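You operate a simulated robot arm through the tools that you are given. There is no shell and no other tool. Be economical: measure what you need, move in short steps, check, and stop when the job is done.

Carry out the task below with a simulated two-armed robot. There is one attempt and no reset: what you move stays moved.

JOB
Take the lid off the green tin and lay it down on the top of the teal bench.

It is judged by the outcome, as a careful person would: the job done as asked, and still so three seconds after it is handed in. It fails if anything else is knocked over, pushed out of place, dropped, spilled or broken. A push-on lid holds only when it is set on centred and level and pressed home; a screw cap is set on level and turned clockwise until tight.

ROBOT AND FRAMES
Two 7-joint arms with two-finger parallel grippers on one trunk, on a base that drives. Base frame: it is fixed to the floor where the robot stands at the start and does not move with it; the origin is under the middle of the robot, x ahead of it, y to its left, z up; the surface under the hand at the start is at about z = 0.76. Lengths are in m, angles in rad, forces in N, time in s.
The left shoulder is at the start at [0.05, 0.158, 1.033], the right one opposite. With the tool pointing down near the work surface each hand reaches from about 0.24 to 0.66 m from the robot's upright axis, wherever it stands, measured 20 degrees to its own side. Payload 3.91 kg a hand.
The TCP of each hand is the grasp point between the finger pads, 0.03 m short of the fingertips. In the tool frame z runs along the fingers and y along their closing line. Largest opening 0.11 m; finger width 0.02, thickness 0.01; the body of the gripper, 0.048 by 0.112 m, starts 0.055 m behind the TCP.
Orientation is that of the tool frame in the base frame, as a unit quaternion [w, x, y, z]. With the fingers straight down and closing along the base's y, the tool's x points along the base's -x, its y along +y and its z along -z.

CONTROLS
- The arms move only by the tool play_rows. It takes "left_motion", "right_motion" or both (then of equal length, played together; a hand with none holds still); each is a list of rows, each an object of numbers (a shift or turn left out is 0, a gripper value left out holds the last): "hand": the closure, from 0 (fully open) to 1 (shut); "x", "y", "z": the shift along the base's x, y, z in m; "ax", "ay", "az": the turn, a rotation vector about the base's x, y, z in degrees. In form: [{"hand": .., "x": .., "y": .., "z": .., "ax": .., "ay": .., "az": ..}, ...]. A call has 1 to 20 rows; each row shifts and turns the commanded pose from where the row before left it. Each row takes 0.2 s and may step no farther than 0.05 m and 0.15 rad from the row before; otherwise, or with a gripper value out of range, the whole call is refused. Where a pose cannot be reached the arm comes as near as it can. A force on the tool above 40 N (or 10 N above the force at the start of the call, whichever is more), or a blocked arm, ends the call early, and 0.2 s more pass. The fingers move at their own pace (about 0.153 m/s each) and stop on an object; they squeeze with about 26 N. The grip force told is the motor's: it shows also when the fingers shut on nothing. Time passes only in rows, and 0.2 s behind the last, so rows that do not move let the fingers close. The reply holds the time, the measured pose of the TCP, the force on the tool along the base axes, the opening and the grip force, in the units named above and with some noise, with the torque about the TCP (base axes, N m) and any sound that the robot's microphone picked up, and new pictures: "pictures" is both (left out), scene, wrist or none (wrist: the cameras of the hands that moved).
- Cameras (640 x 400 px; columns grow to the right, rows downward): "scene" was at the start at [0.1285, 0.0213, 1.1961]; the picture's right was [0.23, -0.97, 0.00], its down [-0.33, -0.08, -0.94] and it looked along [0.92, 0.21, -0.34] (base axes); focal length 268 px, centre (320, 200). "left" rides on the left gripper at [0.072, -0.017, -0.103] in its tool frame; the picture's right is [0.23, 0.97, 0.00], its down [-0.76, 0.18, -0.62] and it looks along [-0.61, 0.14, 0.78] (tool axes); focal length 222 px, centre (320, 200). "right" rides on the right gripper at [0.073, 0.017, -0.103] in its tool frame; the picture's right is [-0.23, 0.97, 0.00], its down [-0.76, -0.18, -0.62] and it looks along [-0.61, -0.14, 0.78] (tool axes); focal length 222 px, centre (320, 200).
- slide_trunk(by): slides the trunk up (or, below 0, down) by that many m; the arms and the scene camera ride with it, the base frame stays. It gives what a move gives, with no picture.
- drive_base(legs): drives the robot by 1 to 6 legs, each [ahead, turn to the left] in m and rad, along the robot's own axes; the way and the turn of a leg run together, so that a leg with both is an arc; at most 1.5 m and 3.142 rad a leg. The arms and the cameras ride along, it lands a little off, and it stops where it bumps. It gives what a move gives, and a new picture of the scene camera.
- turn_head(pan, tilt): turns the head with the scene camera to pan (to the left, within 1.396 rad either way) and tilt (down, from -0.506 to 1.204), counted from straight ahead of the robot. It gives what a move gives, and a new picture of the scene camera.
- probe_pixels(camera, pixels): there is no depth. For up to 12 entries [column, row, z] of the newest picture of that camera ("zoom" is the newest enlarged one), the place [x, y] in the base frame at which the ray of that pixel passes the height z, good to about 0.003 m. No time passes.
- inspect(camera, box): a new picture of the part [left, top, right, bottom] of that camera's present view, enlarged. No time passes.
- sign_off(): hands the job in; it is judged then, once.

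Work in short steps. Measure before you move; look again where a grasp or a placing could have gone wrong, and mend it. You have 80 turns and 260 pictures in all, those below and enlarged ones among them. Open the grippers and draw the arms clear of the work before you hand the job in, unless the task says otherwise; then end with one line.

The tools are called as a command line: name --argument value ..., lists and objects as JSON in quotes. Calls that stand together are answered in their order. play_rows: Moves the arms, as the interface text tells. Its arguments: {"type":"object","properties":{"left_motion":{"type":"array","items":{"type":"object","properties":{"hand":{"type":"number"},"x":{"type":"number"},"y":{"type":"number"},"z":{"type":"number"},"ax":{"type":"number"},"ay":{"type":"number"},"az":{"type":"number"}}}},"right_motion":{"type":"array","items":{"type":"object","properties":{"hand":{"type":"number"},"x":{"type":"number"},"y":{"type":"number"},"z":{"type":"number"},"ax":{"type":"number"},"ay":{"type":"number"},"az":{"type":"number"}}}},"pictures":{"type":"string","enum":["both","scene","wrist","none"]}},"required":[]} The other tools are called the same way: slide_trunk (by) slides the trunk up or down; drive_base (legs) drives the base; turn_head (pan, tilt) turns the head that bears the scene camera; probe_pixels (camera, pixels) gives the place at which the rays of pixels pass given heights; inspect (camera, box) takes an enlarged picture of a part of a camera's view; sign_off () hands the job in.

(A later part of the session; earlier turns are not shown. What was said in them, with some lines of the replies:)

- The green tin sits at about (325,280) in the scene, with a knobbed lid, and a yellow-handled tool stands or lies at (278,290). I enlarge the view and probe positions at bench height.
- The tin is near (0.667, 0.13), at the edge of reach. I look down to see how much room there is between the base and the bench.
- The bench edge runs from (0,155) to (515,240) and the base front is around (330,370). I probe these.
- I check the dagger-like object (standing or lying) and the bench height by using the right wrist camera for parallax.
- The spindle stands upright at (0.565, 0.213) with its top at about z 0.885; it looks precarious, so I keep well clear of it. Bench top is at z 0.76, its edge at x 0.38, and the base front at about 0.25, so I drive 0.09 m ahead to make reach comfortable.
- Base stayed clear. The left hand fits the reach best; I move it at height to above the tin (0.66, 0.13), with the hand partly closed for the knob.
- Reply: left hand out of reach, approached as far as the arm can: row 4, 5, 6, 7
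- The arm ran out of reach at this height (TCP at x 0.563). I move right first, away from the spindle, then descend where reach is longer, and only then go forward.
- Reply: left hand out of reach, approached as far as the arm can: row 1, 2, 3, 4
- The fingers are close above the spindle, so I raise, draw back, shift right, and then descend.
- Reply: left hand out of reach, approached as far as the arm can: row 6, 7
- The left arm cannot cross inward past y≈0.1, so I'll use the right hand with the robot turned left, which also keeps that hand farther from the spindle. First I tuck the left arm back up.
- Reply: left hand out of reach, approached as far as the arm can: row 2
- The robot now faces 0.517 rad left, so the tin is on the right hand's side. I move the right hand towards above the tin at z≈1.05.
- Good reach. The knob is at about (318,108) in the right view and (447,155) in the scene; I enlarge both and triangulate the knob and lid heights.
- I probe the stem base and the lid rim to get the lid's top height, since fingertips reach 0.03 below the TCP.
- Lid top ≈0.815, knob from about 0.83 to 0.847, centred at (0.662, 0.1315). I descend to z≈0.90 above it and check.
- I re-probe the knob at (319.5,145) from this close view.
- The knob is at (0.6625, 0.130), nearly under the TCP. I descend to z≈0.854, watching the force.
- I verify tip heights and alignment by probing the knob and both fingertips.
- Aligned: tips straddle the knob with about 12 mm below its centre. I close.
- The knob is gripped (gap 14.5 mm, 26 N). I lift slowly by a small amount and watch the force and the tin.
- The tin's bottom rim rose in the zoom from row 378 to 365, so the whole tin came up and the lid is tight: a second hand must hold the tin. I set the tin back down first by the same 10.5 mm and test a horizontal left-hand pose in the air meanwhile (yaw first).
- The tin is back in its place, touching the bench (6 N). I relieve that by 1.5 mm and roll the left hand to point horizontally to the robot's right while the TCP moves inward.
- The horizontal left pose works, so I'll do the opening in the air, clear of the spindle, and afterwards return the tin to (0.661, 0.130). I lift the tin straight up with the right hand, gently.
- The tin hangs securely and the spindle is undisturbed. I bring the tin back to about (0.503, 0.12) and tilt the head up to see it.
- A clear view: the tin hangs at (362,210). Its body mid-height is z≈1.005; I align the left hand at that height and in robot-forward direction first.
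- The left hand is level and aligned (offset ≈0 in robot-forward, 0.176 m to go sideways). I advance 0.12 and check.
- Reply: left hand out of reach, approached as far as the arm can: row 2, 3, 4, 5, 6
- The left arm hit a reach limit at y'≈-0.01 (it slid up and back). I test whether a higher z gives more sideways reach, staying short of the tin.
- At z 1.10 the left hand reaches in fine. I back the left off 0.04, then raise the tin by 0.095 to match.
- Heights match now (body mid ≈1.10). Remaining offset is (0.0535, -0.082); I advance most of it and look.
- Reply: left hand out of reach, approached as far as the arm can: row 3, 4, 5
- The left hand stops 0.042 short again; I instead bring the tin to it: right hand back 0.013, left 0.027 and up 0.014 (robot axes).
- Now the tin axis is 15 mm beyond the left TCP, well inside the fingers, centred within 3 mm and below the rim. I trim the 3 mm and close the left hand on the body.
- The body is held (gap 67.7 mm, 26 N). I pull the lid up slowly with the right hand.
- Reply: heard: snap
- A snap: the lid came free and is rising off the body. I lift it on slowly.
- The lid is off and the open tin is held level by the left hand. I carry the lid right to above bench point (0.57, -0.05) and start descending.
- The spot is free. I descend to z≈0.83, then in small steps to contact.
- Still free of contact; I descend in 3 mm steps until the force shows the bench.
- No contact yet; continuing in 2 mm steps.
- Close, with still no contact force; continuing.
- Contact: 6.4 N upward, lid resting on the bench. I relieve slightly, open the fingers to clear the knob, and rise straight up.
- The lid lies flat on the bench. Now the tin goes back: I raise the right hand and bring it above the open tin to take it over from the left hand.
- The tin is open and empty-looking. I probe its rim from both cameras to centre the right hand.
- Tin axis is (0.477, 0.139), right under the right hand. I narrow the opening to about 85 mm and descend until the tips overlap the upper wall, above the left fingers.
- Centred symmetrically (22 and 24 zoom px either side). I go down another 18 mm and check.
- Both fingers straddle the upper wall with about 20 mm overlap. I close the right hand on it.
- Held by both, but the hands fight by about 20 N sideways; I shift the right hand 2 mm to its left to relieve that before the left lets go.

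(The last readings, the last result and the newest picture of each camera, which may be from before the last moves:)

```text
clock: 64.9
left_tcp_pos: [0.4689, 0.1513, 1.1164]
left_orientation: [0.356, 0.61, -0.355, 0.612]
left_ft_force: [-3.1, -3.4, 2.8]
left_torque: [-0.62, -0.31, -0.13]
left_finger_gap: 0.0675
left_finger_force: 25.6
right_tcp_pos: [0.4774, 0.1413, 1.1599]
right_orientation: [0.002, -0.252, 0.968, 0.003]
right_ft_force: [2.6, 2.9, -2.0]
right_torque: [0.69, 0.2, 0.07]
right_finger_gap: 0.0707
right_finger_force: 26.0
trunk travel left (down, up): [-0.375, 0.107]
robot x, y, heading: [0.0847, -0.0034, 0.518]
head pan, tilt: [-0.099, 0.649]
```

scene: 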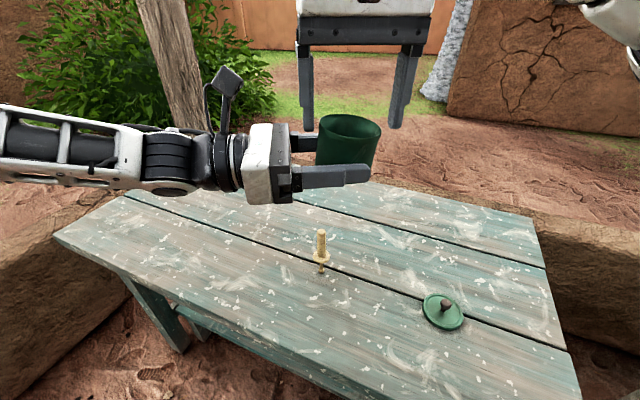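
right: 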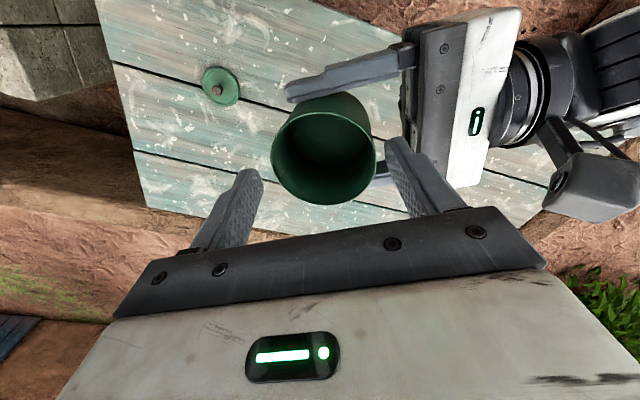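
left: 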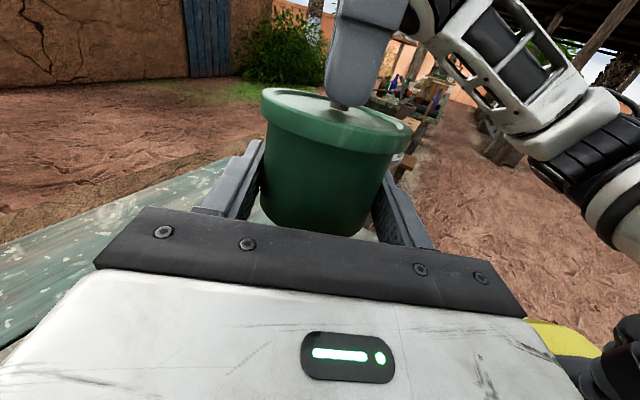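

Forces are small now. I open the left hand gradually and check that the right alone holds the tin.

play_rows --left_motion '[{"hand": 0.35}, {"hand": 0.25}, {"hand": 0.1}, {"hand": 0.0}, {}]'

inspect --camera "scene" --box '[270, 70, 430, 170]'

```text
clock: 66.1
left_tcp_pos: [0.4699, 0.151, 1.1135]
left_orientation: [0.357, 0.61, -0.356, 0.611]
left_ft_force: [1.3, 0.4, 0.0]
left_torque: [-0.02, 0.03, -0.01]
left_finger_gap: 0.1101
left_finger_force: 0.1
right_tcp_pos: [0.4758, 0.1415, 1.1605]
right_orientation: [0.002, -0.254, 0.967, 0.002]
right_ft_force: [-0.9, -0.5, -0.8]
right_torque: [0.02, 0.0, 0.01]
right_finger_gap: 0.0704
right_finger_force: 26.1
trunk travel left (down, up): [-0.375, 0.107]
robot x, y, heading: [0.0856, 0.0002, 0.514]
head pan, tilt: [-0.099, 0.649]
```

scene: 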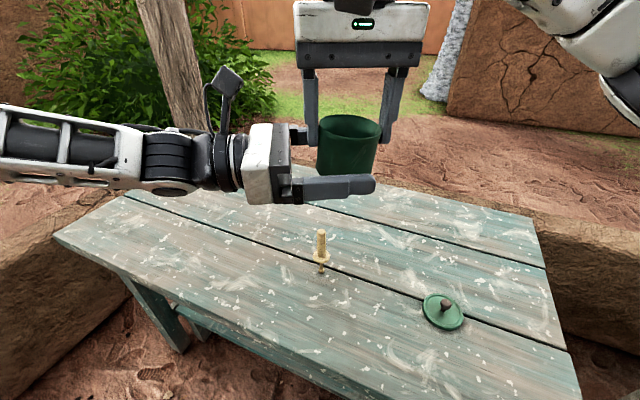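
left: 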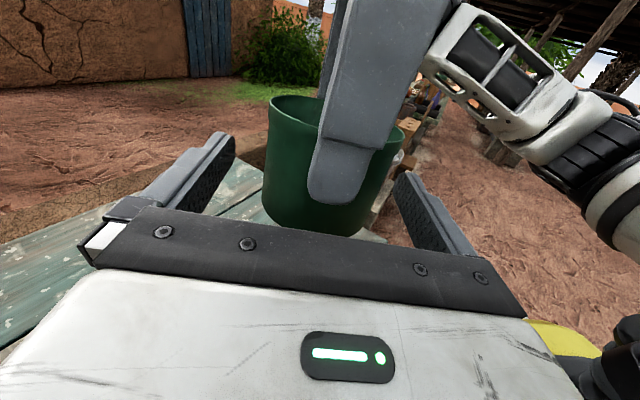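

```text
4.00 times, centred on (350, 120) of scene
```

zoom: 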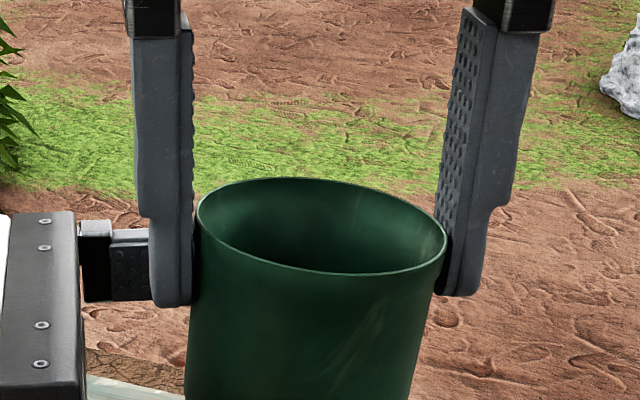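

The right hand alone holds the tin, level. The left backs out sideways.

play_rows --left_motion '[{"x": -0.0148, "y": 0.0261}, {"x": -0.0148, "y": 0.0261}, {"x": -0.0148, "y": 0.0261}, {"x": -0.0148, "y": 0.0261}, {"x": -0.0148, "y": 0.0261}, {"x": -0.0148, "y": 0.0261}, {}]' --pictures "scene"

play_rows --right_motion '[{"x": 0.01, "y": -0.001}, {"x": 0.02, "y": -0.001, "z": -0.01}, {"x": 0.02, "y": -0.001, "z": -0.015}, {"x": 0.02, "y": -0.001, "z": -0.015}, {"x": 0.02, "y": -0.001, "z": -0.015}, {"x": 0.02, "y": -0.001, "z": -0.015}, {"x": 0.02, "y": -0.001, "z": -0.01}, {"x": 0.02, "y": -0.001}, {"x": 0.02, "y": -0.001}, {"x": 0.014, "y": -0.001}, {}]'

```text
clock: 67.7
left_tcp_pos: [0.3816, 0.3093, 1.1121]
left_orientation: [0.356, 0.611, -0.356, 0.611]
left_ft_force: [-0.4, -0.9, -0.4]
left_torque: [-0.01, -0.01, 0.01]
left_finger_gap: 0.1099
left_finger_force: 0.0
right_tcp_pos: [0.4758, 0.1406, 1.1604]
right_orientation: [0.001, -0.253, 0.967, 0.003]
right_ft_force: [-0.6, -0.1, -0.1]
right_torque: [0.0, -0.01, -0.02]
right_finger_gap: 0.0701
right_finger_force: 26.3
trunk travel left (down, up): [-0.375, 0.107]
robot x, y, heading: [0.0858, -0.0007, 0.509]
head pan, tilt: [-0.099, 0.649]
```

scene: 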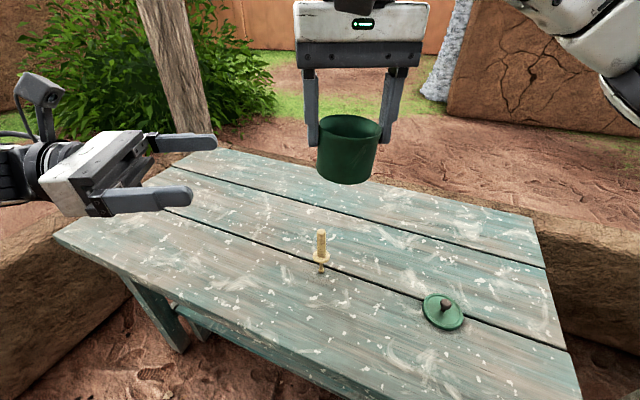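

```text
clock: 70.1
left_tcp_pos: [0.3822, 0.3111, 1.1127]
left_orientation: [0.356, 0.61, -0.356, 0.611]
left_ft_force: [0.0, 0.3, -1.1]
left_torque: [0.01, 0.0, -0.01]
left_finger_gap: 0.1101
left_finger_force: 0.0
right_tcp_pos: [0.6592, 0.1308, 1.0778]
right_orientation: [0.001, -0.254, 0.967, 0.003]
right_ft_force: [0.2, -0.3, -0.1]
right_torque: [0.02, -0.03, 0.0]
right_finger_gap: 0.0697
right_finger_force: 25.5
trunk travel left (down, up): [-0.375, 0.107]
robot x, y, heading: [0.0855, -0.0013, 0.515]
head pan, tilt: [-0.099, 0.649]
```

scene: 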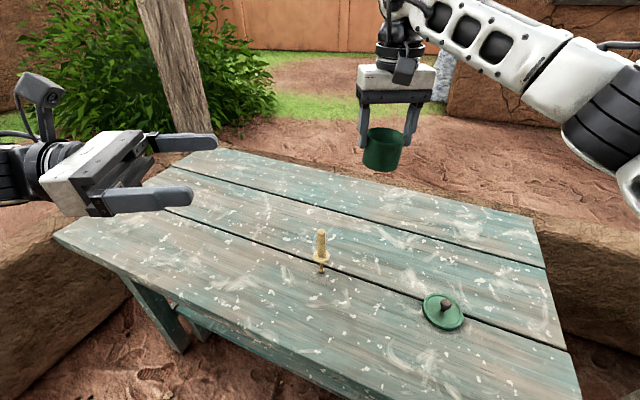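
right: 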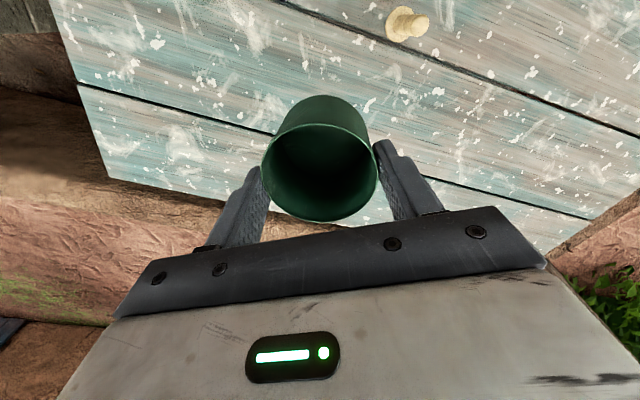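

All good; I descend over the original spot to just above the bench.

play_rows --right_motion '[{"x": 0.002, "z": -0.02}, {"z": -0.03}, {"z": -0.03}, {"z": -0.03}, {"z": -0.03}, {"z": -0.03}, {"z": -0.03}, {"z": -0.02}, {"z": -0.01}, {}]'

inspect --camera "scene" --box '[300, 150, 460, 250]'

```text
clock: 72.3
left_tcp_pos: [0.3811, 0.3103, 1.1116]
left_orientation: [0.356, 0.611, -0.355, 0.612]
left_ft_force: [0.3, -0.1, 0.0]
left_torque: [0.06, 0.02, 0.0]
left_finger_gap: 0.1099
left_finger_force: 0.0
right_tcp_pos: [0.663, 0.1292, 0.8492]
right_orientation: [0.001, -0.253, 0.967, 0.003]
right_ft_force: [-0.4, 0.9, 0.7]
right_torque: [0.01, 0.01, -0.02]
right_finger_gap: 0.0694
right_finger_force: 25.8
trunk travel left (down, up): [-0.375, 0.107]
robot x, y, heading: [0.0848, 0.0023, 0.511]
head pan, tilt: [-0.099, 0.649]
```

scene: 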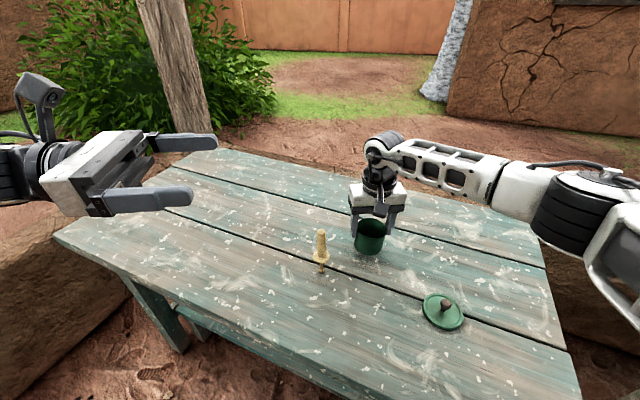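
right: 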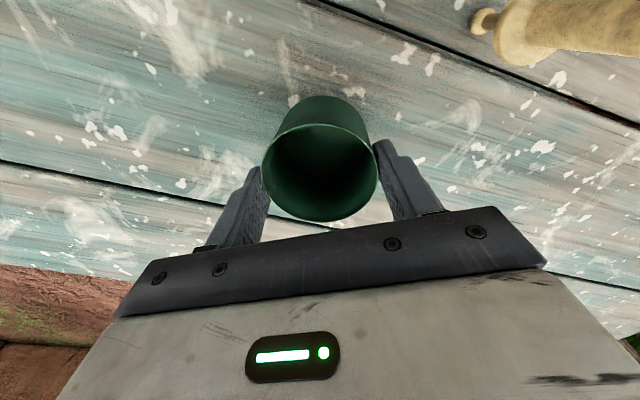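

```text
4.00 times, centred on (380, 200) of scene
```

zoom: 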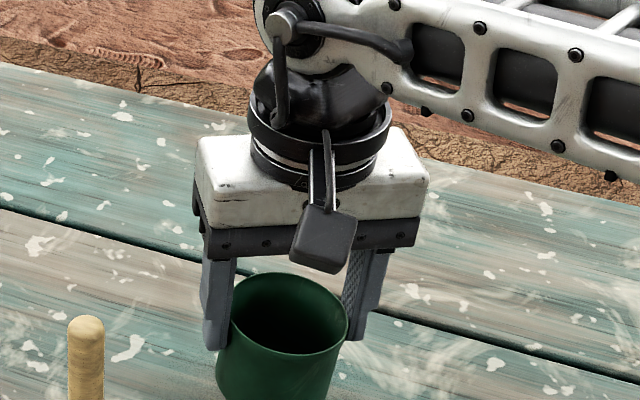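

Now small steps to contact, expected at TCP z≈0.826.

play_rows --right_motion '[{"x": -0.001, "y": 0.001, "z": -0.004}, {"z": -0.004}, {"z": -0.004}, {"z": -0.003}, {}]' --pictures "none"

play_rows --right_motion '[{"z": -0.0015}, {"z": -0.0015}, {"z": -0.0015}, {}]' --pictures "wrist"

```text
clock: 73.5
left_tcp_pos: [0.3813, 0.3106, 1.1113]
left_orientation: [0.358, 0.61, -0.356, 0.611]
left_ft_force: [-1.1, 0.1, 0.4]
left_torque: [-0.01, -0.06, -0.02]
left_finger_gap: 0.1103
left_finger_force: 0.1
right_tcp_pos: [0.662, 0.131, 0.8352]
right_orientation: [0.002, -0.254, 0.967, 0.002]
right_ft_force: [0.1, 0.0, -0.9]
right_torque: [0.02, -0.02, -0.01]
right_finger_gap: 0.0696
right_finger_force: 26.5
trunk travel left (down, up): [-0.375, 0.107]
robot x, y, heading: [0.0858, -0.0016, 0.513]
head pan, tilt: [-0.099, 0.649]
```

```text
clock: 74.5
left_tcp_pos: [0.3823, 0.3101, 1.112]
left_orientation: [0.356, 0.611, -0.356, 0.611]
left_ft_force: [0.2, 0.3, 0.5]
left_torque: [0.0, -0.01, 0.02]
left_finger_gap: 0.1098
left_finger_force: 0.0
right_tcp_pos: [0.6613, 0.131, 0.8292]
right_orientation: [0.001, -0.253, 0.967, 0.002]
right_ft_force: [0.0, 0.0, -0.3]
right_torque: [0.0, 0.02, 0.02]
right_finger_gap: 0.0692
right_finger_force: 25.5
trunk travel left (down, up): [-0.375, 0.107]
robot x, y, heading: [0.0829, 0.0002, 0.516]
head pan, tilt: [-0.099, 0.649]
```

right: 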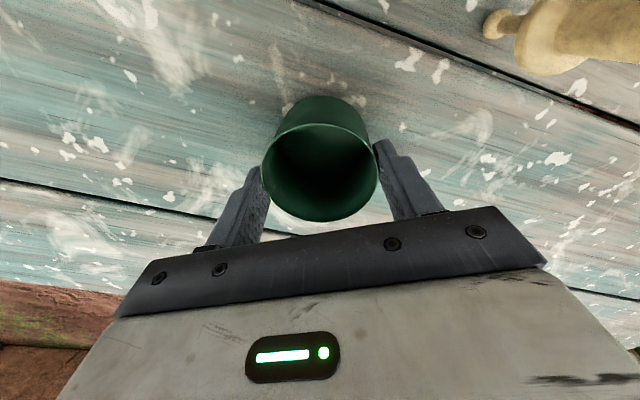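

No contact yet; continuing with 1.2 mm steps.

play_rows --right_motion '[{"z": -0.0012}, {"z": -0.0012}, {"z": -0.0012}, {}]' --pictures "none"

```text
clock: 75.5
left_tcp_pos: [0.3815, 0.3107, 1.1119]
left_orientation: [0.356, 0.61, -0.355, 0.612]
left_ft_force: [-0.1, 0.1, -1.0]
left_torque: [0.04, 0.01, 0.0]
left_finger_gap: 0.1097
left_finger_force: 0.0
right_tcp_pos: [0.6601, 0.1309, 0.8252]
right_orientation: [0.002, -0.254, 0.967, 0.003]
right_ft_force: [0.1, 0.3, -0.2]
right_torque: [-0.01, -0.01, 0.0]
right_finger_gap: 0.0695
right_finger_force: 25.5
trunk travel left (down, up): [-0.375, 0.107]
robot x, y, heading: [0.0887, 0.0003, 0.512]
head pan, tilt: [-0.099, 0.649]
```

Still free; I continue down.

play_rows --right_motion '[{"z": -0.001}, {"z": -0.001}, {"z": -0.001}, {}]' --pictures "none"

inspect --camera "scene" --box '[320, 190, 440, 265]'

```text
clock: 76.5
left_tcp_pos: [0.3797, 0.31, 1.1134]
left_orientation: [0.356, 0.61, -0.356, 0.612]
left_ft_force: [0.5, 0.8, 0.0]
left_torque: [0.01, -0.02, 0.01]
left_finger_gap: 0.11
left_finger_force: 0.1
right_tcp_pos: [0.6607, 0.1314, 0.824]
right_orientation: [0.002, -0.254, 0.967, 0.003]
right_ft_force: [-1.3, 1.7, 3.7]
right_torque: [-0.06, 0.02, -0.04]
right_finger_gap: 0.0689
right_finger_force: 25.7
trunk travel left (down, up): [-0.375, 0.107]
robot x, y, heading: [0.0866, 0.0018, 0.511]
head pan, tilt: [-0.099, 0.649]
```

```text
5.33 times, centred on (380, 228) of scene
```

zoom: 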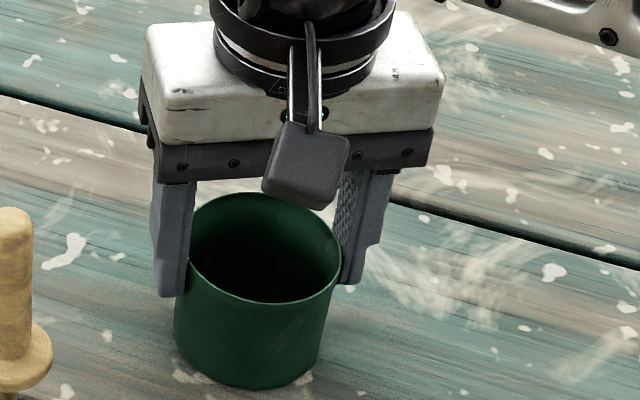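

Contact at 3.7 N with the tin standing on the bench at its old place. I open moderately and rise straight up.

play_rows --right_motion '[{"hand": 0.35}, {"hand": 0.25}, {"hand": 0.18}, {}, {"z": 0.01}, {"z": 0.02}, {"z": 0.03}, {"z": 0.04}, {"z": 0.04}, {"z": 0.04}, {}]'

inspect --camera "scene" --box '[300, 200, 480, 335]'

```text
clock: 78.9
left_tcp_pos: [0.3814, 0.3102, 1.1128]
left_orientation: [0.356, 0.611, -0.355, 0.612]
left_ft_force: [0.0, -0.5, -0.1]
left_torque: [0.03, 0.0, 0.02]
left_finger_gap: 0.1101
left_finger_force: 0.0
right_tcp_pos: [0.6615, 0.1322, 1.0055]
right_orientation: [0.001, -0.254, 0.967, 0.002]
right_ft_force: [-1.6, 0.5, 0.0]
right_torque: [0.01, -0.03, -0.02]
right_finger_gap: 0.0902
right_finger_force: 0.1
trunk travel left (down, up): [-0.375, 0.107]
robot x, y, heading: [0.0838, 0.0042, 0.514]
head pan, tilt: [-0.099, 0.649]
```

scene: 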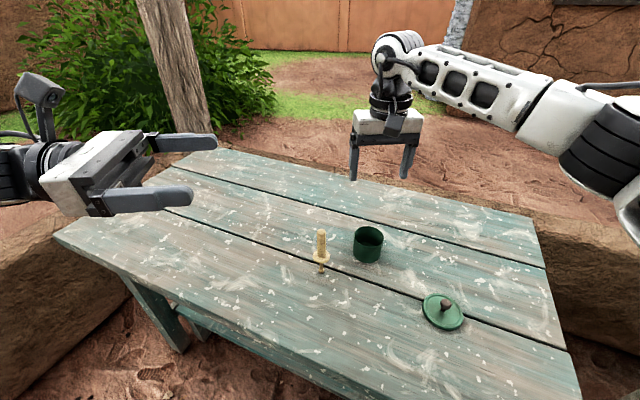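
right: 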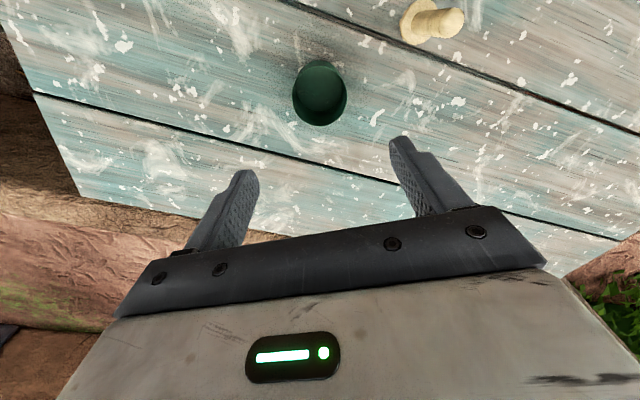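

```text
2.96 times, centred on (390, 268) of scene
```

zoom: 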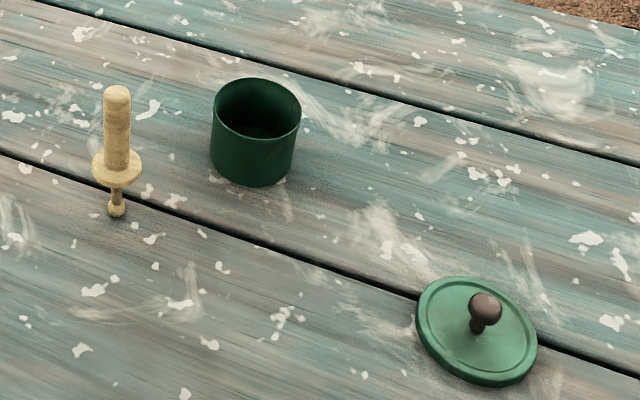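

The tin stands upright at its place, the lid lies flat on the bench and the spindle still stands. I draw both arms up and back, with grippers open.

play_rows --right_motion '[{"z": 0.04, "hand": 0}, {"z": 0.04}, {"z": 0.03, "x": -0.02, "y": -0.01}, {"x": -0.03, "y": -0.02}, {"x": -0.03, "y": -0.02}, {"x": -0.03, "y": -0.02}, {"x": -0.03, "y": -0.02}, {}]' --left_motion '[{"hand": 0, "z": 0.02}, {"x": -0.015, "y": 0.02, "z": 0.02}, {"x": -0.02, "y": 0.01}, {"x": -0.02}, {"x": -0.02}, {}, {}, {}]' --pictures "scene"

```text
clock: 80.7
left_tcp_pos: [0.3066, 0.338, 1.153]
left_orientation: [0.356, 0.611, -0.355, 0.612]
left_ft_force: [0.2, 0.9, -0.2]
left_torque: [-0.01, -0.03, 0.01]
left_finger_gap: 0.1102
left_finger_force: 0.0
right_tcp_pos: [0.5192, 0.04, 1.1152]
right_orientation: [0.001, -0.254, 0.967, 0.002]
right_ft_force: [0.1, 0.4, -1.3]
right_torque: [-0.02, 0.03, -0.03]
right_finger_gap: 0.1098
right_finger_force: 0.1
trunk travel left (down, up): [-0.375, 0.107]
robot x, y, heading: [0.0893, 0.0005, 0.517]
head pan, tilt: [-0.099, 0.649]
```

scene: 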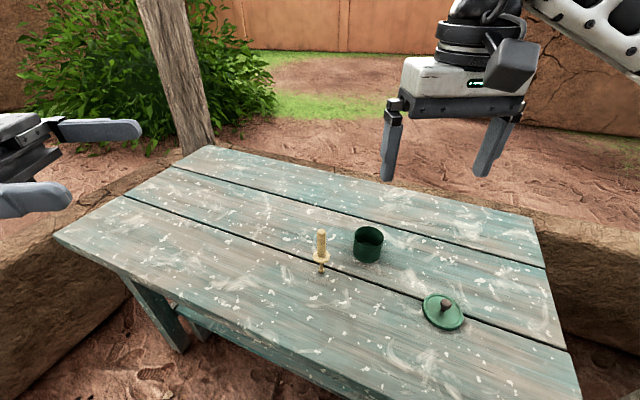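

The lid is at (444,310) on the bench, the tin at (368,243) and the spindle at (321,250) are in place, and both arms are clear. I hand the job in.

sign_off

```text
The job is handed in.
```

The lid is off the green tin and lying flat on the teal bench. The tin had to be lifted to get its tight lid off, and it is back upright within a few millimetres of its original spot. The spindle beside it was not touched.
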